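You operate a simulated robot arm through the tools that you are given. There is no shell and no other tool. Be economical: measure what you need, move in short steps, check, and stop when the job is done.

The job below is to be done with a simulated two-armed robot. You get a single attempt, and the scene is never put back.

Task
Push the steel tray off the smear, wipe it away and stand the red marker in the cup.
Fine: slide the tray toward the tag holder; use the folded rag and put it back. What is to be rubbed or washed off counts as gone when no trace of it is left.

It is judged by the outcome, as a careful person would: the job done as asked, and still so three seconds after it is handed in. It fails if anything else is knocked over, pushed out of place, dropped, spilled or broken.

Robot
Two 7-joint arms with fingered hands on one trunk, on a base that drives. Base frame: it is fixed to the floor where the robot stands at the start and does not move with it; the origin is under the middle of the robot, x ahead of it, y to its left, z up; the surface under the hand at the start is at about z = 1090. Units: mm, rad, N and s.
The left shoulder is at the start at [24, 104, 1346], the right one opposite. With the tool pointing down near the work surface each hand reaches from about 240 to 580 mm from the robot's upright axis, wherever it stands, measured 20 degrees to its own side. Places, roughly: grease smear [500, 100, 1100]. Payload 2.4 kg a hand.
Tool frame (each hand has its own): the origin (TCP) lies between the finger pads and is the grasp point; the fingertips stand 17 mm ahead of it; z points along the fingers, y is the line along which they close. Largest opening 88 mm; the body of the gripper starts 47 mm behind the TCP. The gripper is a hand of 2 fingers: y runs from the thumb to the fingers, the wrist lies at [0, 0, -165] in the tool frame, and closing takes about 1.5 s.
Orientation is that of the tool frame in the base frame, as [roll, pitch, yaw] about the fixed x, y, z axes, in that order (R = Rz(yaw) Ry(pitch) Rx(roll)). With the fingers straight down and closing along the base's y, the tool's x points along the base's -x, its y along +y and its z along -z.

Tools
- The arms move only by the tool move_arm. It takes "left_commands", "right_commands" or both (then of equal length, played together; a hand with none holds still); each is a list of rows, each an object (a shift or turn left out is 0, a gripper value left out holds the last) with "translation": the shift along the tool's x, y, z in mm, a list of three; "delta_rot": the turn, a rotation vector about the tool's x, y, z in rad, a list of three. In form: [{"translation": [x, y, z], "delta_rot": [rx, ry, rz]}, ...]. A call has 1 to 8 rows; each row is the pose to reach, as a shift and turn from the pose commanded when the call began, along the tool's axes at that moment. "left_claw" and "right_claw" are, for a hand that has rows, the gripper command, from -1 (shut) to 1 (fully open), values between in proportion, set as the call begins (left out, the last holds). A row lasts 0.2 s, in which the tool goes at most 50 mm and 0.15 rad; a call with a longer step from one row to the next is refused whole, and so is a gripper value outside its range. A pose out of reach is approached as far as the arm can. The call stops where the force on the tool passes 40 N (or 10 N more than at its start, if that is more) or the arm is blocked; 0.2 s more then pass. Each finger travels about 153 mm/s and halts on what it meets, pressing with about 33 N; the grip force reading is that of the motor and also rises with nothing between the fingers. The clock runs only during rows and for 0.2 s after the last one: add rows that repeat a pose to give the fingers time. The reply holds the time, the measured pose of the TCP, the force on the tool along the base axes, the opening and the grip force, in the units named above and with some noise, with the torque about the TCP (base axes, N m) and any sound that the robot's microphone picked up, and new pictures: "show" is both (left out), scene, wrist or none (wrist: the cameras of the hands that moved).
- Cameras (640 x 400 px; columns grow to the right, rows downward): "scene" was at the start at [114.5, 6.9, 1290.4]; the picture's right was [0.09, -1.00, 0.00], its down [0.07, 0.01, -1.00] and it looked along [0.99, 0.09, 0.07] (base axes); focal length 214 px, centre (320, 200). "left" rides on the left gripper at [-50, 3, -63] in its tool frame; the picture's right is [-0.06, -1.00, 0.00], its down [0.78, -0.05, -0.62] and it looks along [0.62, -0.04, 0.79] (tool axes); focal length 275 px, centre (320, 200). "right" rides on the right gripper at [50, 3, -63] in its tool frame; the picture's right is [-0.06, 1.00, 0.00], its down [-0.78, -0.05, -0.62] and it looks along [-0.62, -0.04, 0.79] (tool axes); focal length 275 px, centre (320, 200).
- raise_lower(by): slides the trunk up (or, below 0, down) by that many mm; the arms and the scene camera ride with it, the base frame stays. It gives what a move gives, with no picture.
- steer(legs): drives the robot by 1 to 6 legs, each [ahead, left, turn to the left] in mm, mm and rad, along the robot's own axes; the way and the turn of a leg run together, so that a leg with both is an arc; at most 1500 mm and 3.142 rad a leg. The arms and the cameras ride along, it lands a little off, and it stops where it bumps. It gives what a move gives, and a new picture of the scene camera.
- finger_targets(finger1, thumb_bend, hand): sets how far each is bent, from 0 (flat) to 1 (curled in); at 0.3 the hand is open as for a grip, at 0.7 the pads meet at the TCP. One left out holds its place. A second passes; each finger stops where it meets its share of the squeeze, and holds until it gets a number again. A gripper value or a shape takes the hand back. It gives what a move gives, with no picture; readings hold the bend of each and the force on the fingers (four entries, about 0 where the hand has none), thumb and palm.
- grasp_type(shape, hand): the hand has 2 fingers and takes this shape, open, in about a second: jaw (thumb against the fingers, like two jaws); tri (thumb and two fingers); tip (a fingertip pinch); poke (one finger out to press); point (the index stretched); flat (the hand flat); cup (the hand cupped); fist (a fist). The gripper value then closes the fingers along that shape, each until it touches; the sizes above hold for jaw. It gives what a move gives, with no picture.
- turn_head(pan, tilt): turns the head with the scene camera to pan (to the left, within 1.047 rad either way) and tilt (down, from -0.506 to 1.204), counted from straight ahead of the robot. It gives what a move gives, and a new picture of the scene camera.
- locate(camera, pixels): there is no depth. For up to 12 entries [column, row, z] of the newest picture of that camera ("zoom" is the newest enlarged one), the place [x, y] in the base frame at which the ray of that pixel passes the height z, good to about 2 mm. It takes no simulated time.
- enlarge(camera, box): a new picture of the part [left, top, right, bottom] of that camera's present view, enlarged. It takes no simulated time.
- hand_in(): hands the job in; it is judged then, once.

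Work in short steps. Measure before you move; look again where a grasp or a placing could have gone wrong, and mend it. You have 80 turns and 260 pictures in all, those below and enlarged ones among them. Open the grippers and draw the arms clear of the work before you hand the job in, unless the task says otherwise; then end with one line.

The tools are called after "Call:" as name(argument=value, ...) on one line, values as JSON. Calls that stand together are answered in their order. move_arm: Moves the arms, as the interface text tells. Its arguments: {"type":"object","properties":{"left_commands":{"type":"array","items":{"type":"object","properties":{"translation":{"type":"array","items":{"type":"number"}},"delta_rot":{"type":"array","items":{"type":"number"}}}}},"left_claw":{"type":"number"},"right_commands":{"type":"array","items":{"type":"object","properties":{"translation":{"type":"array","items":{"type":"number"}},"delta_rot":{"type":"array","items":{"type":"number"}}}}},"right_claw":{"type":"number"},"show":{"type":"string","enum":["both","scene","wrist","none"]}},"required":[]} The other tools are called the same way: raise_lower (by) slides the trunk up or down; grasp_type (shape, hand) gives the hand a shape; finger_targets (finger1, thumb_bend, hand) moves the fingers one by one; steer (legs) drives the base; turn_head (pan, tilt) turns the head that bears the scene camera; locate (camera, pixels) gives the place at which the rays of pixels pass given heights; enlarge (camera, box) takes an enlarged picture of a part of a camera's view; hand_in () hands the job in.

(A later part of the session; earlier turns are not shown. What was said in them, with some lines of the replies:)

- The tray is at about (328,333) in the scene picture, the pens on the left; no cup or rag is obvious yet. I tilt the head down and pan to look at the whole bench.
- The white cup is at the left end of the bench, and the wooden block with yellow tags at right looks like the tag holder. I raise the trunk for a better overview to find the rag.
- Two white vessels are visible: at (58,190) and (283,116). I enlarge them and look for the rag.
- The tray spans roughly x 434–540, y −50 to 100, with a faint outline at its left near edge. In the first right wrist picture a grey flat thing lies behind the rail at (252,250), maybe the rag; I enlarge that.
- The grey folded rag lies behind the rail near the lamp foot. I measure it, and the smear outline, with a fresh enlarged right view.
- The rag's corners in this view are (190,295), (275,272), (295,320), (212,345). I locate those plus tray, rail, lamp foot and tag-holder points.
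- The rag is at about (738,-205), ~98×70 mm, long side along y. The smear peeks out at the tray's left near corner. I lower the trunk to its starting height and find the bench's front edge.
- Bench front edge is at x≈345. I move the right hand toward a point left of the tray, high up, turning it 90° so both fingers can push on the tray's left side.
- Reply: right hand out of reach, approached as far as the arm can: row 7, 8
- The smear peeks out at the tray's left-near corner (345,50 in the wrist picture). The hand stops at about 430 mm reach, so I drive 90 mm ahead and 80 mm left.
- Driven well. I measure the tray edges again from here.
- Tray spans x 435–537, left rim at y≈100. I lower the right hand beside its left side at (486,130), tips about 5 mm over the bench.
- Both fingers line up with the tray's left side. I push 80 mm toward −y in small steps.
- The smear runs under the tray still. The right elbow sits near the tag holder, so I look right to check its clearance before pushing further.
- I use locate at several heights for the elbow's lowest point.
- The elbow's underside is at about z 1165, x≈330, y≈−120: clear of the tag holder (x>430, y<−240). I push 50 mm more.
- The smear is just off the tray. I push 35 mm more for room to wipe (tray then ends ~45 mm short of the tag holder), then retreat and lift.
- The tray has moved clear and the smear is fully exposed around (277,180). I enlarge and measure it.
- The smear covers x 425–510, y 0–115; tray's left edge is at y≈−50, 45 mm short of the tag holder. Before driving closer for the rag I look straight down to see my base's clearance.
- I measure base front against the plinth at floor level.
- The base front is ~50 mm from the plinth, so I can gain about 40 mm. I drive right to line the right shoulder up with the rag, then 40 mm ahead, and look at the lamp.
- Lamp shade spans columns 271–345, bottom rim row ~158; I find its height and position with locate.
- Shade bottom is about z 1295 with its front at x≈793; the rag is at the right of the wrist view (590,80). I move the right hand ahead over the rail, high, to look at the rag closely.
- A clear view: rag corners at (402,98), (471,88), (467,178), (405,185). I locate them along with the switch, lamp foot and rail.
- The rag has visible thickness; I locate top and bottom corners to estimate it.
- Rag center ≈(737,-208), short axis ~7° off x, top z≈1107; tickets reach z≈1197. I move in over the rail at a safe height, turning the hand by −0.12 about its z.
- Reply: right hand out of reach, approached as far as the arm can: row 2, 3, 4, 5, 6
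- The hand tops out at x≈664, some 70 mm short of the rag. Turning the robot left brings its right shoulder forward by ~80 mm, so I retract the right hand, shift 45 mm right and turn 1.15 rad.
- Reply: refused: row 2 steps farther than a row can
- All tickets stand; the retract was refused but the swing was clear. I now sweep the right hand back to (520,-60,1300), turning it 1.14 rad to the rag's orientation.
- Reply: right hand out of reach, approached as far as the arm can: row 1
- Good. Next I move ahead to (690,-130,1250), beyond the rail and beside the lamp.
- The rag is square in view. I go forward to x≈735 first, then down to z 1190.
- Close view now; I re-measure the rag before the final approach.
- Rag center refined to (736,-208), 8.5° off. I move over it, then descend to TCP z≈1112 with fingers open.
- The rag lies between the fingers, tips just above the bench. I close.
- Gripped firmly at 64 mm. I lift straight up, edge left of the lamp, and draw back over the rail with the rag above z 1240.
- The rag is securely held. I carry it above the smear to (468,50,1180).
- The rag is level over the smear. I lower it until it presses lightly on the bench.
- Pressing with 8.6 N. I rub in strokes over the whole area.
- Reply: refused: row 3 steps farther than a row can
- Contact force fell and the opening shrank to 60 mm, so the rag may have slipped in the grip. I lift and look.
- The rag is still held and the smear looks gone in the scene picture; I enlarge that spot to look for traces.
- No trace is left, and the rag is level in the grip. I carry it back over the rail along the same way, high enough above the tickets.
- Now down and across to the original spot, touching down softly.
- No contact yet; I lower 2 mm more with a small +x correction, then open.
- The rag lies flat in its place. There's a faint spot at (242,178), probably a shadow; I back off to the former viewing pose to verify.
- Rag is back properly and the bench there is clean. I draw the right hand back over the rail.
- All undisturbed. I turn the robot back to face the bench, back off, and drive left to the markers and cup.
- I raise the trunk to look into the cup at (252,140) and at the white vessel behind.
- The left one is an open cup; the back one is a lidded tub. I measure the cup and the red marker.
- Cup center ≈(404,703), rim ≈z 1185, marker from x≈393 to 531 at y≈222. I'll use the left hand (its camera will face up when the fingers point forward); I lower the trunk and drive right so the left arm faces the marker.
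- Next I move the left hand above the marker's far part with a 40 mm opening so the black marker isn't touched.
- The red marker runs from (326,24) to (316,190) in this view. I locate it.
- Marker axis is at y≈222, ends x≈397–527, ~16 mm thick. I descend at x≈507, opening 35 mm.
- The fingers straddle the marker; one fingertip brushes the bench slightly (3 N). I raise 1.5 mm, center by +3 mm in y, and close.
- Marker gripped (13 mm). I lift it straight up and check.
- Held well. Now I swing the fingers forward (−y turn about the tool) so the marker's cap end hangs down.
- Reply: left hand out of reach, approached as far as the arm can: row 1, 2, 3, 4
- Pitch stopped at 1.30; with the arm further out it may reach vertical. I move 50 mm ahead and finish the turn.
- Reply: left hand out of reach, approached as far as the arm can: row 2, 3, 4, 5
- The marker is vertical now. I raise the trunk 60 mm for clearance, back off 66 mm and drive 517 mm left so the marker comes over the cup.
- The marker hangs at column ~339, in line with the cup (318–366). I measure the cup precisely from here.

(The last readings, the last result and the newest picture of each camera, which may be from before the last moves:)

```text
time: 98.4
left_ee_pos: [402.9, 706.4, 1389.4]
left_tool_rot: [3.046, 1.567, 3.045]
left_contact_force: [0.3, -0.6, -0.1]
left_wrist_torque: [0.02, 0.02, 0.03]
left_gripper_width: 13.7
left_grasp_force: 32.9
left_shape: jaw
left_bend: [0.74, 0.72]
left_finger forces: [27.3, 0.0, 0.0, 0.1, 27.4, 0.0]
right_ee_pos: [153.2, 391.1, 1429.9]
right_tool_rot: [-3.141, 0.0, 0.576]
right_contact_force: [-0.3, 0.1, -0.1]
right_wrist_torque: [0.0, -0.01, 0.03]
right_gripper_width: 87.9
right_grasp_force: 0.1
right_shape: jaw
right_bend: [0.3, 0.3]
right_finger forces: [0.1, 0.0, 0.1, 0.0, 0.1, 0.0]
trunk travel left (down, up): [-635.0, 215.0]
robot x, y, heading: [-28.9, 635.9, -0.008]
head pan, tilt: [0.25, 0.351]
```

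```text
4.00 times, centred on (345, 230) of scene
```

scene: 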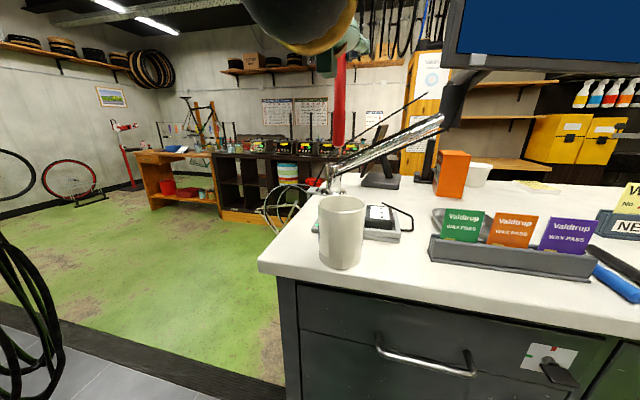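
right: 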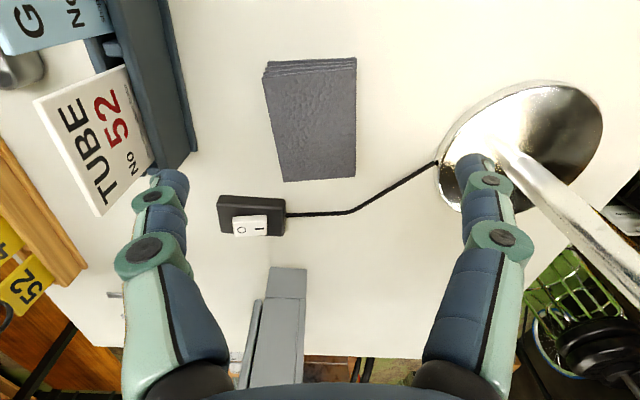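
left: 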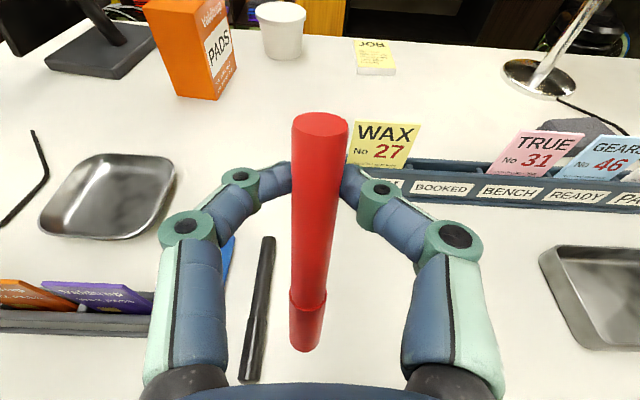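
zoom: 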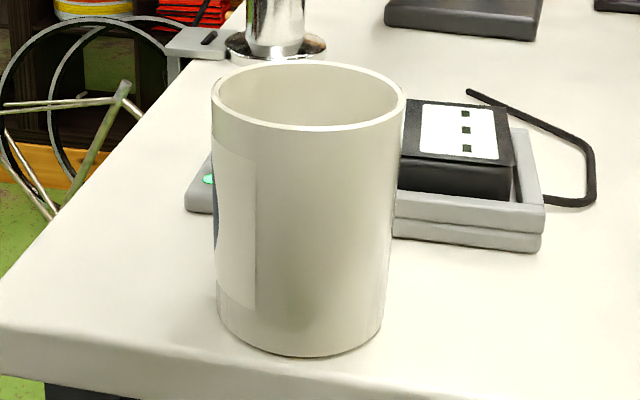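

I locate base and rim points of the cup.

Call:
locate(camera="zoom", pixels=[[298, 357, 1090], [217, 318, 1090], [384, 320, 1090], [310, 131, 1180], [300, 62, 1180], [211, 97, 1180], [405, 97, 1180], [310, 131, 1190], [300, 62, 1190], [211, 97, 1190], [405, 97, 1190], [310, 131, 1185]])

```text
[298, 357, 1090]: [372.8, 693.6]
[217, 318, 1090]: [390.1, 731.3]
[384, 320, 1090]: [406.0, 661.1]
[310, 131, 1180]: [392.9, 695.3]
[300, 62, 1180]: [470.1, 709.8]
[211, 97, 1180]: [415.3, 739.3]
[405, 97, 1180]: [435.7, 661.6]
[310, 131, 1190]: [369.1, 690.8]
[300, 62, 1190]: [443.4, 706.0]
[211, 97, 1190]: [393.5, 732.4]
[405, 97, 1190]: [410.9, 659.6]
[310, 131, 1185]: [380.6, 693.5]
```

Cup center (409,699), outer radius 37, rim z≈1188. I check where the marker's lower end (339,143) is.

Call:
enlarge(camera="scene", box=[300, 110, 380, 160])

Call:
locate(camera="scene", pixels=[[339, 146, 1276], [339, 146, 1280], [339, 146, 1284], [339, 146, 1290]])

```text
8.00 times, centred on (340, 135) of scene
```

zoom: 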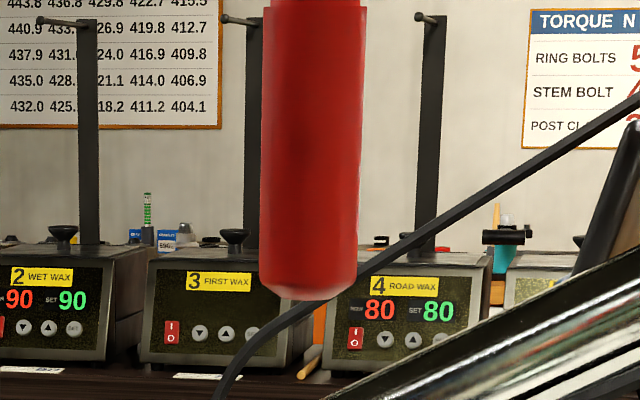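

```text
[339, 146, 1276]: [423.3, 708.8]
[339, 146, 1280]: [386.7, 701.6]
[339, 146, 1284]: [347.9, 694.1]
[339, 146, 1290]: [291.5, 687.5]
```

Marker end is ≈(411,706), z≈1277 — well inside the cup's 34 mm inner radius. I lower the trunk 120 mm and check.

Call:
raise_lower(by=-110)

Call:
turn_head(pan=0.2, tilt=0.3)

Call:
enlarge(camera="left", box=[160, 200, 480, 400])

```text
time: 99.9
left_ee_pos: [401.6, 705.7, 1279.3]
left_tool_rot: [3.1, 1.568, 3.098]
left_contact_force: [0.8, 0.4, 0.3]
left_wrist_torque: [-0.01, 0.01, -0.01]
left_gripper_width: 13.8
left_grasp_force: 33.0
left_shape: jaw
left_bend: [0.74, 0.72]
left_finger forces: [27.3, 0.0, 0.0, 0.1, 27.3, 0.0]
right_ee_pos: [153.1, 391.3, 1319.7]
right_tool_rot: [3.14, 0.0, 0.576]
right_contact_force: [0.9, 0.2, -0.1]
right_wrist_torque: [0.01, -0.01, -0.01]
right_gripper_width: 88.0
right_grasp_force: 0.0
right_shape: jaw
right_bend: [0.3, 0.3]
right_finger forces: [0.0, 0.0, 0.0, 0.1, 0.0, 0.0]
trunk travel left (down, up): [-525.0, 325.0]
robot x, y, heading: [-24.9, 630.5, -0.007]
head pan, tilt: [0.25, 0.351]
```

```text
time: 100.5
left_ee_pos: [401.4, 706.8, 1278.3]
left_tool_rot: [3.078, 1.568, 3.079]
left_contact_force: [-0.5, -0.5, -0.3]
left_wrist_torque: [0.02, 0.0, 0.0]
left_gripper_width: 13.5
left_grasp_force: 32.9
left_shape: jaw
left_bend: [0.74, 0.72]
left_finger forces: [27.2, 0.1, 0.0, 0.0, 27.3, 0.0]
right_ee_pos: [152.6, 390.4, 1319.0]
right_tool_rot: [3.141, 0.001, 0.577]
right_contact_force: [-0.6, 0.1, 0.0]
right_wrist_torque: [-0.02, -0.01, 0.03]
right_gripper_width: 87.8
right_grasp_force: 0.0
right_shape: jaw
right_bend: [0.3, 0.3]
right_finger forces: [0.0, 0.0, 0.0, 0.0, 0.0, 0.1]
trunk travel left (down, up): [-525.0, 325.0]
robot x, y, heading: [-25.2, 633.6, -0.003]
head pan, tilt: [0.201, 0.3]
```

scene: 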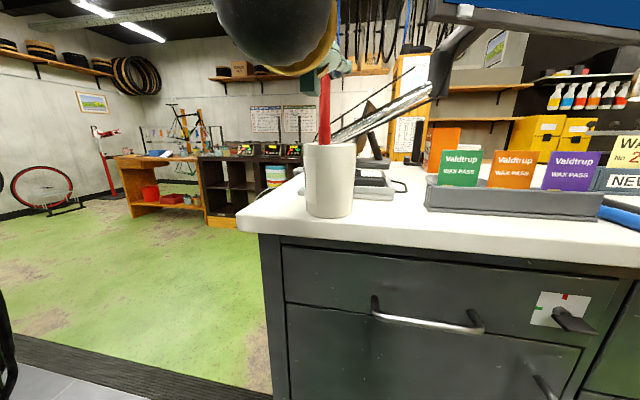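

```text
2.00 times, centred on (320, 300) of left
```

zoom: 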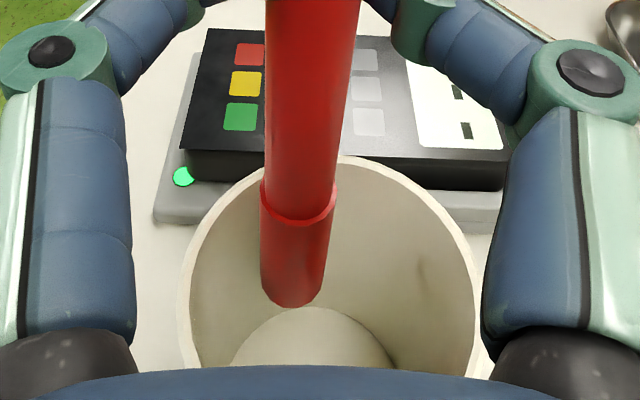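

The marker's end is inside the rim. I lower 50 mm and then 14 mm more, watching the force.

Call:
raise_lower(by=-50)

Call:
raise_lower(by=-13)

Call:
enlarge(camera="left", box=[160, 200, 480, 400])

Call:
enlarge(camera="scene", box=[240, 60, 440, 185])

```text
time: 101.4
left_ee_pos: [401.5, 706.2, 1228.9]
left_tool_rot: [3.011, 1.568, 3.012]
left_contact_force: [-0.5, 0.7, -0.8]
left_wrist_torque: [0.01, 0.0, 0.02]
left_gripper_width: 13.9
left_grasp_force: 33.5
left_shape: jaw
left_bend: [0.74, 0.72]
left_finger forces: [27.3, 0.1, 0.0, 0.0, 27.3, 0.1]
right_ee_pos: [153.6, 390.6, 1270.7]
right_tool_rot: [3.141, 0.0, 0.577]
right_contact_force: [-0.2, 0.4, 0.6]
right_wrist_torque: [-0.02, 0.01, -0.01]
right_gripper_width: 87.8
right_grasp_force: 0.1
right_shape: jaw
right_bend: [0.3, 0.3]
right_finger forces: [0.0, 0.1, 0.1, 0.0, 0.0, 0.1]
trunk travel left (down, up): [-475.0, 375.0]
robot x, y, heading: [-25.8, 634.3, -0.005]
head pan, tilt: [0.201, 0.3]
```

```text
time: 102.0
left_ee_pos: [402.2, 706.3, 1217.4]
left_tool_rot: [3.012, 1.569, 3.011]
left_contact_force: [0.4, -0.4, 0.0]
left_wrist_torque: [-0.01, 0.0, 0.02]
left_gripper_width: 13.4
left_grasp_force: 33.3
left_shape: jaw
left_bend: [0.74, 0.72]
left_finger forces: [27.3, 0.0, 0.0, 0.0, 27.3, 0.0]
right_ee_pos: [153.2, 390.9, 1256.2]
right_tool_rot: [3.141, 0.001, 0.577]
right_contact_force: [-0.1, -0.3, 0.0]
right_wrist_torque: [-0.01, -0.03, 0.05]
right_gripper_width: 88.0
right_grasp_force: 0.1
right_shape: jaw
right_bend: [0.3, 0.3]
right_finger forces: [0.0, 0.0, 0.0, 0.0, 0.0, 0.1]
trunk travel left (down, up): [-462.0, 388.0]
robot x, y, heading: [-24.1, 633.5, -0.006]
head pan, tilt: [0.201, 0.3]
```

```text
2.00 times, centred on (320, 300) of left
```

zoom: 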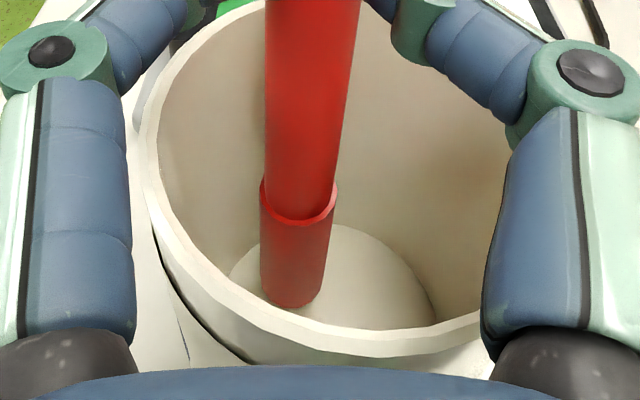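

```text
3.20 times, centred on (340, 122) of scene
```

zoom: 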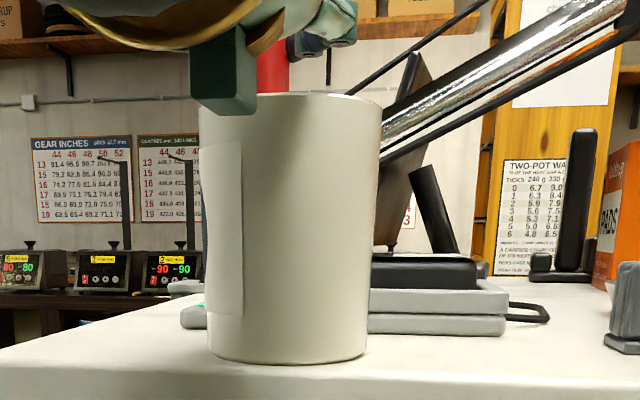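

No contact; the marker is a few mm over the cup's floor. I lower 6 mm more, then open the fingers moderately.

Call:
raise_lower(by=-6)

Call:
finger_targets(hand="left", finger1=0.6, thumb_bend=0.6)

Call:
enlarge(camera="left", box=[0, 0, 640, 400])

```text
time: 102.6
left_ee_pos: [402.6, 706.7, 1211.1]
left_tool_rot: [-3.141, 1.569, 3.14]
left_contact_force: [-0.2, 0.2, 4.9]
left_wrist_torque: [-0.02, -0.05, 0.01]
left_gripper_width: 13.4
left_grasp_force: 33.4
left_shape: jaw
left_bend: [0.74, 0.72]
left_finger forces: [27.4, 0.0, 0.0, 0.0, 27.4, 0.1]
right_ee_pos: [152.8, 391.6, 1250.1]
right_tool_rot: [-3.141, 0.001, 0.576]
right_contact_force: [0.3, -0.5, 0.6]
right_wrist_torque: [-0.02, 0.01, -0.03]
right_gripper_width: 87.8
right_grasp_force: 0.1
right_shape: jaw
right_bend: [0.3, 0.3]
right_finger forces: [0.0, 0.0, 0.0, 0.0, 0.0, 0.2]
trunk travel left (down, up): [-456.0, 394.0]
robot x, y, heading: [-24.6, 631.8, -0.007]
head pan, tilt: [0.201, 0.3]
```

```text
time: 103.6
left_ee_pos: [402.8, 706.1, 1209.3]
left_tool_rot: [3.035, 1.567, 3.031]
left_contact_force: [0.4, 0.2, -0.2]
left_wrist_torque: [0.04, 0.0, 0.02]
left_gripper_width: 16.7
left_grasp_force: 0.1
left_shape: fingers
left_bend: [0.6, 0.6]
left_finger forces: [0.1, 0.0, 0.0, 0.1, 0.0, 0.0]
right_ee_pos: [153.6, 390.3, 1252.0]
right_tool_rot: [3.14, -0.001, 0.575]
right_contact_force: [0.1, 0.0, 0.3]
right_wrist_torque: [0.03, 0.01, -0.01]
right_gripper_width: 87.6
right_grasp_force: 0.1
right_shape: jaw
right_bend: [0.3, 0.3]
right_finger forces: [0.0, 0.1, 0.0, 0.0, 0.1, 0.0]
trunk travel left (down, up): [-456.0, 394.0]
robot x, y, heading: [-29.0, 628.9, -0.005]
head pan, tilt: [0.201, 0.3]
```

```text
1.00 times, centred on (320, 200) of left (not enlarged: the box is as wide or as high as the picture)
```

zoom: 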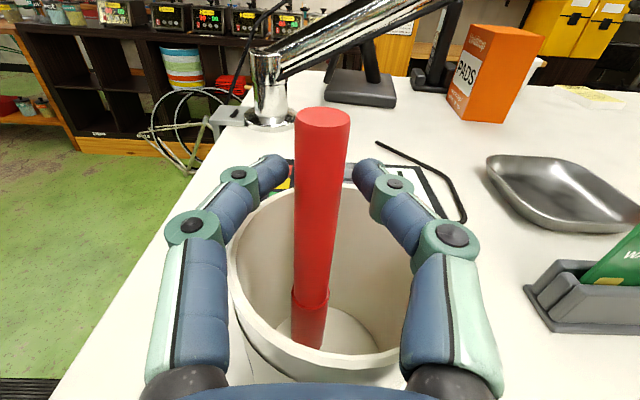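

The marker stands on the cup's floor, released. I open wider and drive straight back.

Call:
finger_targets(hand="left", finger1=0.4, thumb_bend=0.4)

Call:
steer(legs=[[-200, 0, 0]])

Call:
enlarge(camera="left", box=[0, 0, 640, 400])

```text
time: 104.6
left_ee_pos: [403.5, 706.1, 1209.7]
left_tool_rot: [3.058, 1.569, 3.055]
left_contact_force: [0.4, -0.5, 1.1]
left_wrist_torque: [0.0, -0.02, 0.01]
left_gripper_width: 61.5
left_grasp_force: 0.1
left_shape: fingers
left_bend: [0.4, 0.4]
left_finger forces: [0.1, 0.0, 0.0, 0.0, 0.1, 0.0]
right_ee_pos: [152.2, 390.6, 1251.6]
right_tool_rot: [-3.141, -0.001, 0.576]
right_contact_force: [-0.7, -0.3, -0.1]
right_wrist_torque: [0.02, 0.01, 0.02]
right_gripper_width: 88.1
right_grasp_force: 0.0
right_shape: jaw
right_bend: [0.3, 0.3]
right_finger forces: [0.0, 0.0, 0.0, 0.0, 0.0, 0.1]
trunk travel left (down, up): [-456.0, 394.0]
robot x, y, heading: [-24.8, 634.7, -0.006]
head pan, tilt: [0.201, 0.3]
```

```text
time: 106.2
left_ee_pos: [205.8, 709.9, 1209.7]
left_tool_rot: [3.03, 1.569, 3.038]
left_contact_force: [-0.6, 0.0, -0.1]
left_wrist_torque: [0.01, -0.01, 0.01]
left_gripper_width: 61.3
left_grasp_force: 0.0
left_shape: fingers
left_bend: [0.4, 0.4]
left_finger forces: [0.1, 0.1, 0.0, 0.0, 0.0, 0.1]
right_ee_pos: [-42.8, 392.3, 1250.5]
right_tool_rot: [3.142, 0.0, 0.582]
right_contact_force: [-0.1, 0.6, -0.8]
right_wrist_torque: [-0.01, 0.01, 0.0]
right_gripper_width: 87.7
right_grasp_force: 0.1
right_shape: jaw
right_bend: [0.3, 0.3]
right_finger forces: [0.1, 0.0, 0.1, 0.1, 0.1, 0.0]
trunk travel left (down, up): [-456.0, 394.0]
robot x, y, heading: [-221.9, 629.5, 0.003]
head pan, tilt: [0.201, 0.3]
```

scene: 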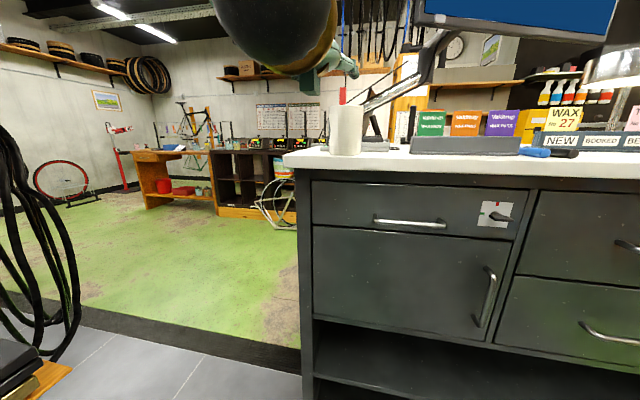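

```text
1.00 times, centred on (320, 200) of left (not enlarged: the box is as wide or as high as the picture)
```

zoom: 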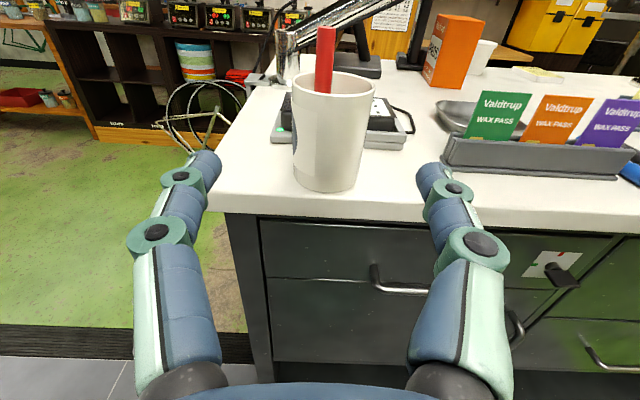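

The marker stands in the cup. For a final check of the bench, I raise the trunk and drive right to inspect the wiped area and the marker place.

Call:
raise_lower(by=380)

Call:
steer(legs=[[0, -400, 0]])

Call:
turn_head(pan=-0.1, tilt=0.7)

Call:
enlarge(camera="scene", box=[200, 80, 440, 230])

Call:
enlarge(camera="scene", box=[300, 110, 420, 185])

```text
time: 109.8
left_ee_pos: [205.6, 710.1, 1589.3]
left_tool_rot: [3.054, 1.569, 3.061]
left_contact_force: [0.8, 0.6, 0.2]
left_wrist_torque: [0.0, 0.02, 0.0]
left_gripper_width: 61.3
left_grasp_force: 0.0
left_shape: fingers
left_bend: [0.4, 0.4]
left_finger forces: [0.0, 0.1, 0.1, 0.1, 0.0, 0.0]
right_ee_pos: [-41.6, 391.6, 1630.5]
right_tool_rot: [-3.141, -0.001, 0.583]
right_contact_force: [0.2, 0.1, -0.4]
right_wrist_torque: [0.01, 0.02, 0.02]
right_gripper_width: 87.9
right_grasp_force: 0.0
right_shape: jaw
right_bend: [0.3, 0.3]
right_finger forces: [0.0, 0.1, 0.0, 0.1, 0.0, 0.0]
trunk travel left (down, up): [-836.0, 14.0]
robot x, y, heading: [-222.0, 632.7, 0.007]
head pan, tilt: [0.201, 0.3]
```

```text
time: 112.4
left_ee_pos: [208.4, 297.5, 1590.6]
left_tool_rot: [3.008, 1.567, 3.018]
left_contact_force: [0.1, 0.8, 0.0]
left_wrist_torque: [0.02, 0.01, 0.0]
left_gripper_width: 61.1
left_grasp_force: 0.0
left_shape: fingers
left_bend: [0.4, 0.4]
left_finger forces: [0.0, 0.1, 0.0, 0.1, 0.0, 0.0]
right_ee_pos: [-38.7, -21.2, 1629.9]
right_tool_rot: [-3.141, 0.0, 0.586]
right_contact_force: [-0.3, 0.3, -0.3]
right_wrist_torque: [0.0, 0.02, 0.01]
right_gripper_width: 87.9
right_grasp_force: 0.0
right_shape: jaw
right_bend: [0.3, 0.3]
right_finger forces: [0.0, 0.0, 0.1, 0.1, 0.0, 0.1]
trunk travel left (down, up): [-836.0, 14.0]
robot x, y, heading: [-226.2, 217.2, 0.006]
head pan, tilt: [0.201, 0.3]
```

scene: 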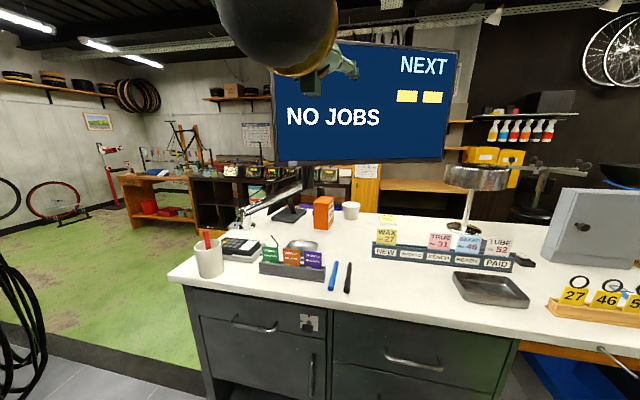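

```text
time: 113.2
left_ee_pos: [208.7, 297.9, 1590.2]
left_tool_rot: [-3.134, 1.567, -3.123]
left_contact_force: [-0.7, 0.2, -0.7]
left_wrist_torque: [0.02, 0.03, 0.0]
left_gripper_width: 61.6
left_grasp_force: 0.0
left_shape: fingers
left_bend: [0.4, 0.4]
left_finger forces: [0.0, 0.0, 0.0, 0.0, 0.1, 0.0]
right_ee_pos: [-37.8, -20.9, 1631.0]
right_tool_rot: [-3.141, 0.001, 0.586]
right_contact_force: [0.0, -0.3, -0.3]
right_wrist_torque: [-0.01, -0.02, 0.02]
right_gripper_width: 87.9
right_grasp_force: 0.0
right_shape: jaw
right_bend: [0.3, 0.3]
right_finger forces: [0.1, 0.0, 0.0, 0.0, 0.0, 0.1]
trunk travel left (down, up): [-836.0, 14.0]
robot x, y, heading: [-222.7, 220.6, 0.008]
head pan, tilt: [-0.099, 0.7]
```

scene: 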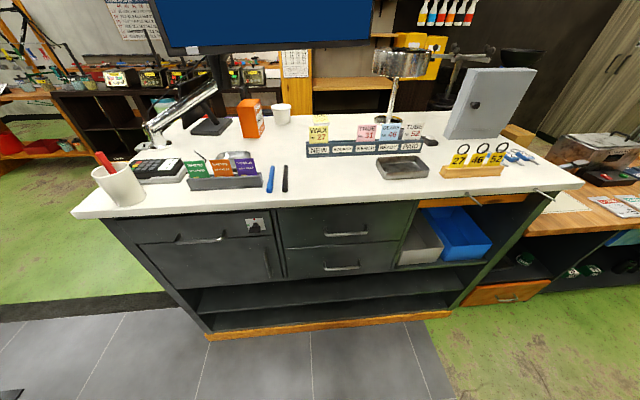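

```text
2.67 times, centred on (320, 155) of scene
```

zoom: 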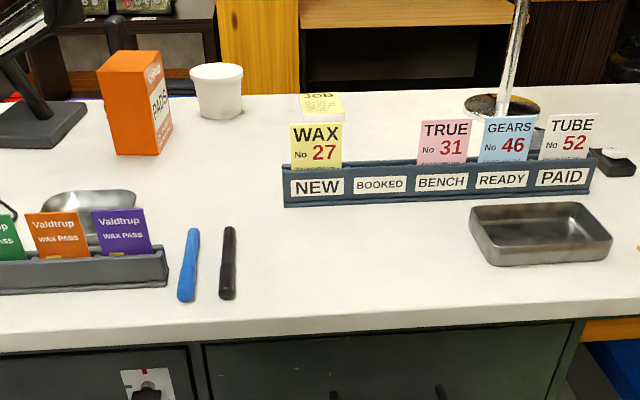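

```text
5.33 times, centred on (360, 148) of scene
```

zoom: 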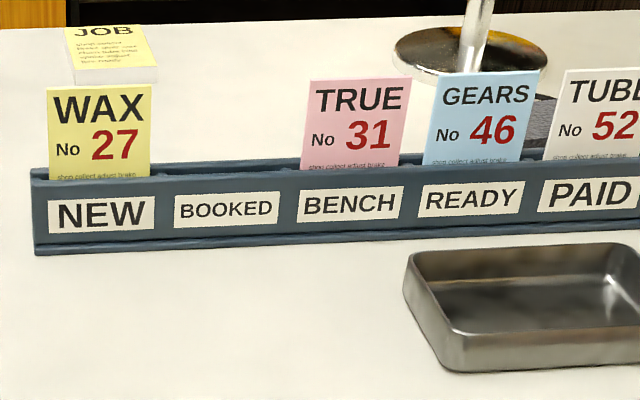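

The bench is spotless, the marker stands in the cup, everything else is in place. I open the left gripper fully, then hand in.

Call:
grasp_type(shape="jaw", hand="left")

Call:
hand_in()

```text
time: 114.2
left_ee_pos: [207.1, 297.2, 1590.6]
left_tool_rot: [3.093, 1.568, 3.104]
left_contact_force: [-0.1, 0.6, 0.3]
left_wrist_torque: [0.0, -0.03, 0.03]
left_gripper_width: 88.0
left_grasp_force: 0.0
left_shape: jaw
left_bend: [0.3, 0.3]
left_finger forces: [0.0, 0.0, 0.1, 0.0, 0.0, 0.0]
right_ee_pos: [-38.0, -20.7, 1629.6]
right_tool_rot: [3.141, 0.001, 0.586]
right_contact_force: [-0.3, 0.6, 0.0]
right_wrist_torque: [0.01, 0.0, -0.03]
right_gripper_width: 87.7
right_grasp_force: 0.1
right_shape: jaw
right_bend: [0.3, 0.3]
right_finger forces: [0.0, 0.0, 0.1, 0.1, 0.0, 0.0]
trunk travel left (down, up): [-836.0, 14.0]
robot x, y, heading: [-220.1, 218.6, 0.009]
head pan, tilt: [-0.099, 0.7]
```

```text
The job is handed in.
```

The job is handed in: I slid the tray toward the tag holder and wiped the smear away with no trace visible in close-ups. The rag is back in its place, and the red marker stands cap end down in the open white cup.
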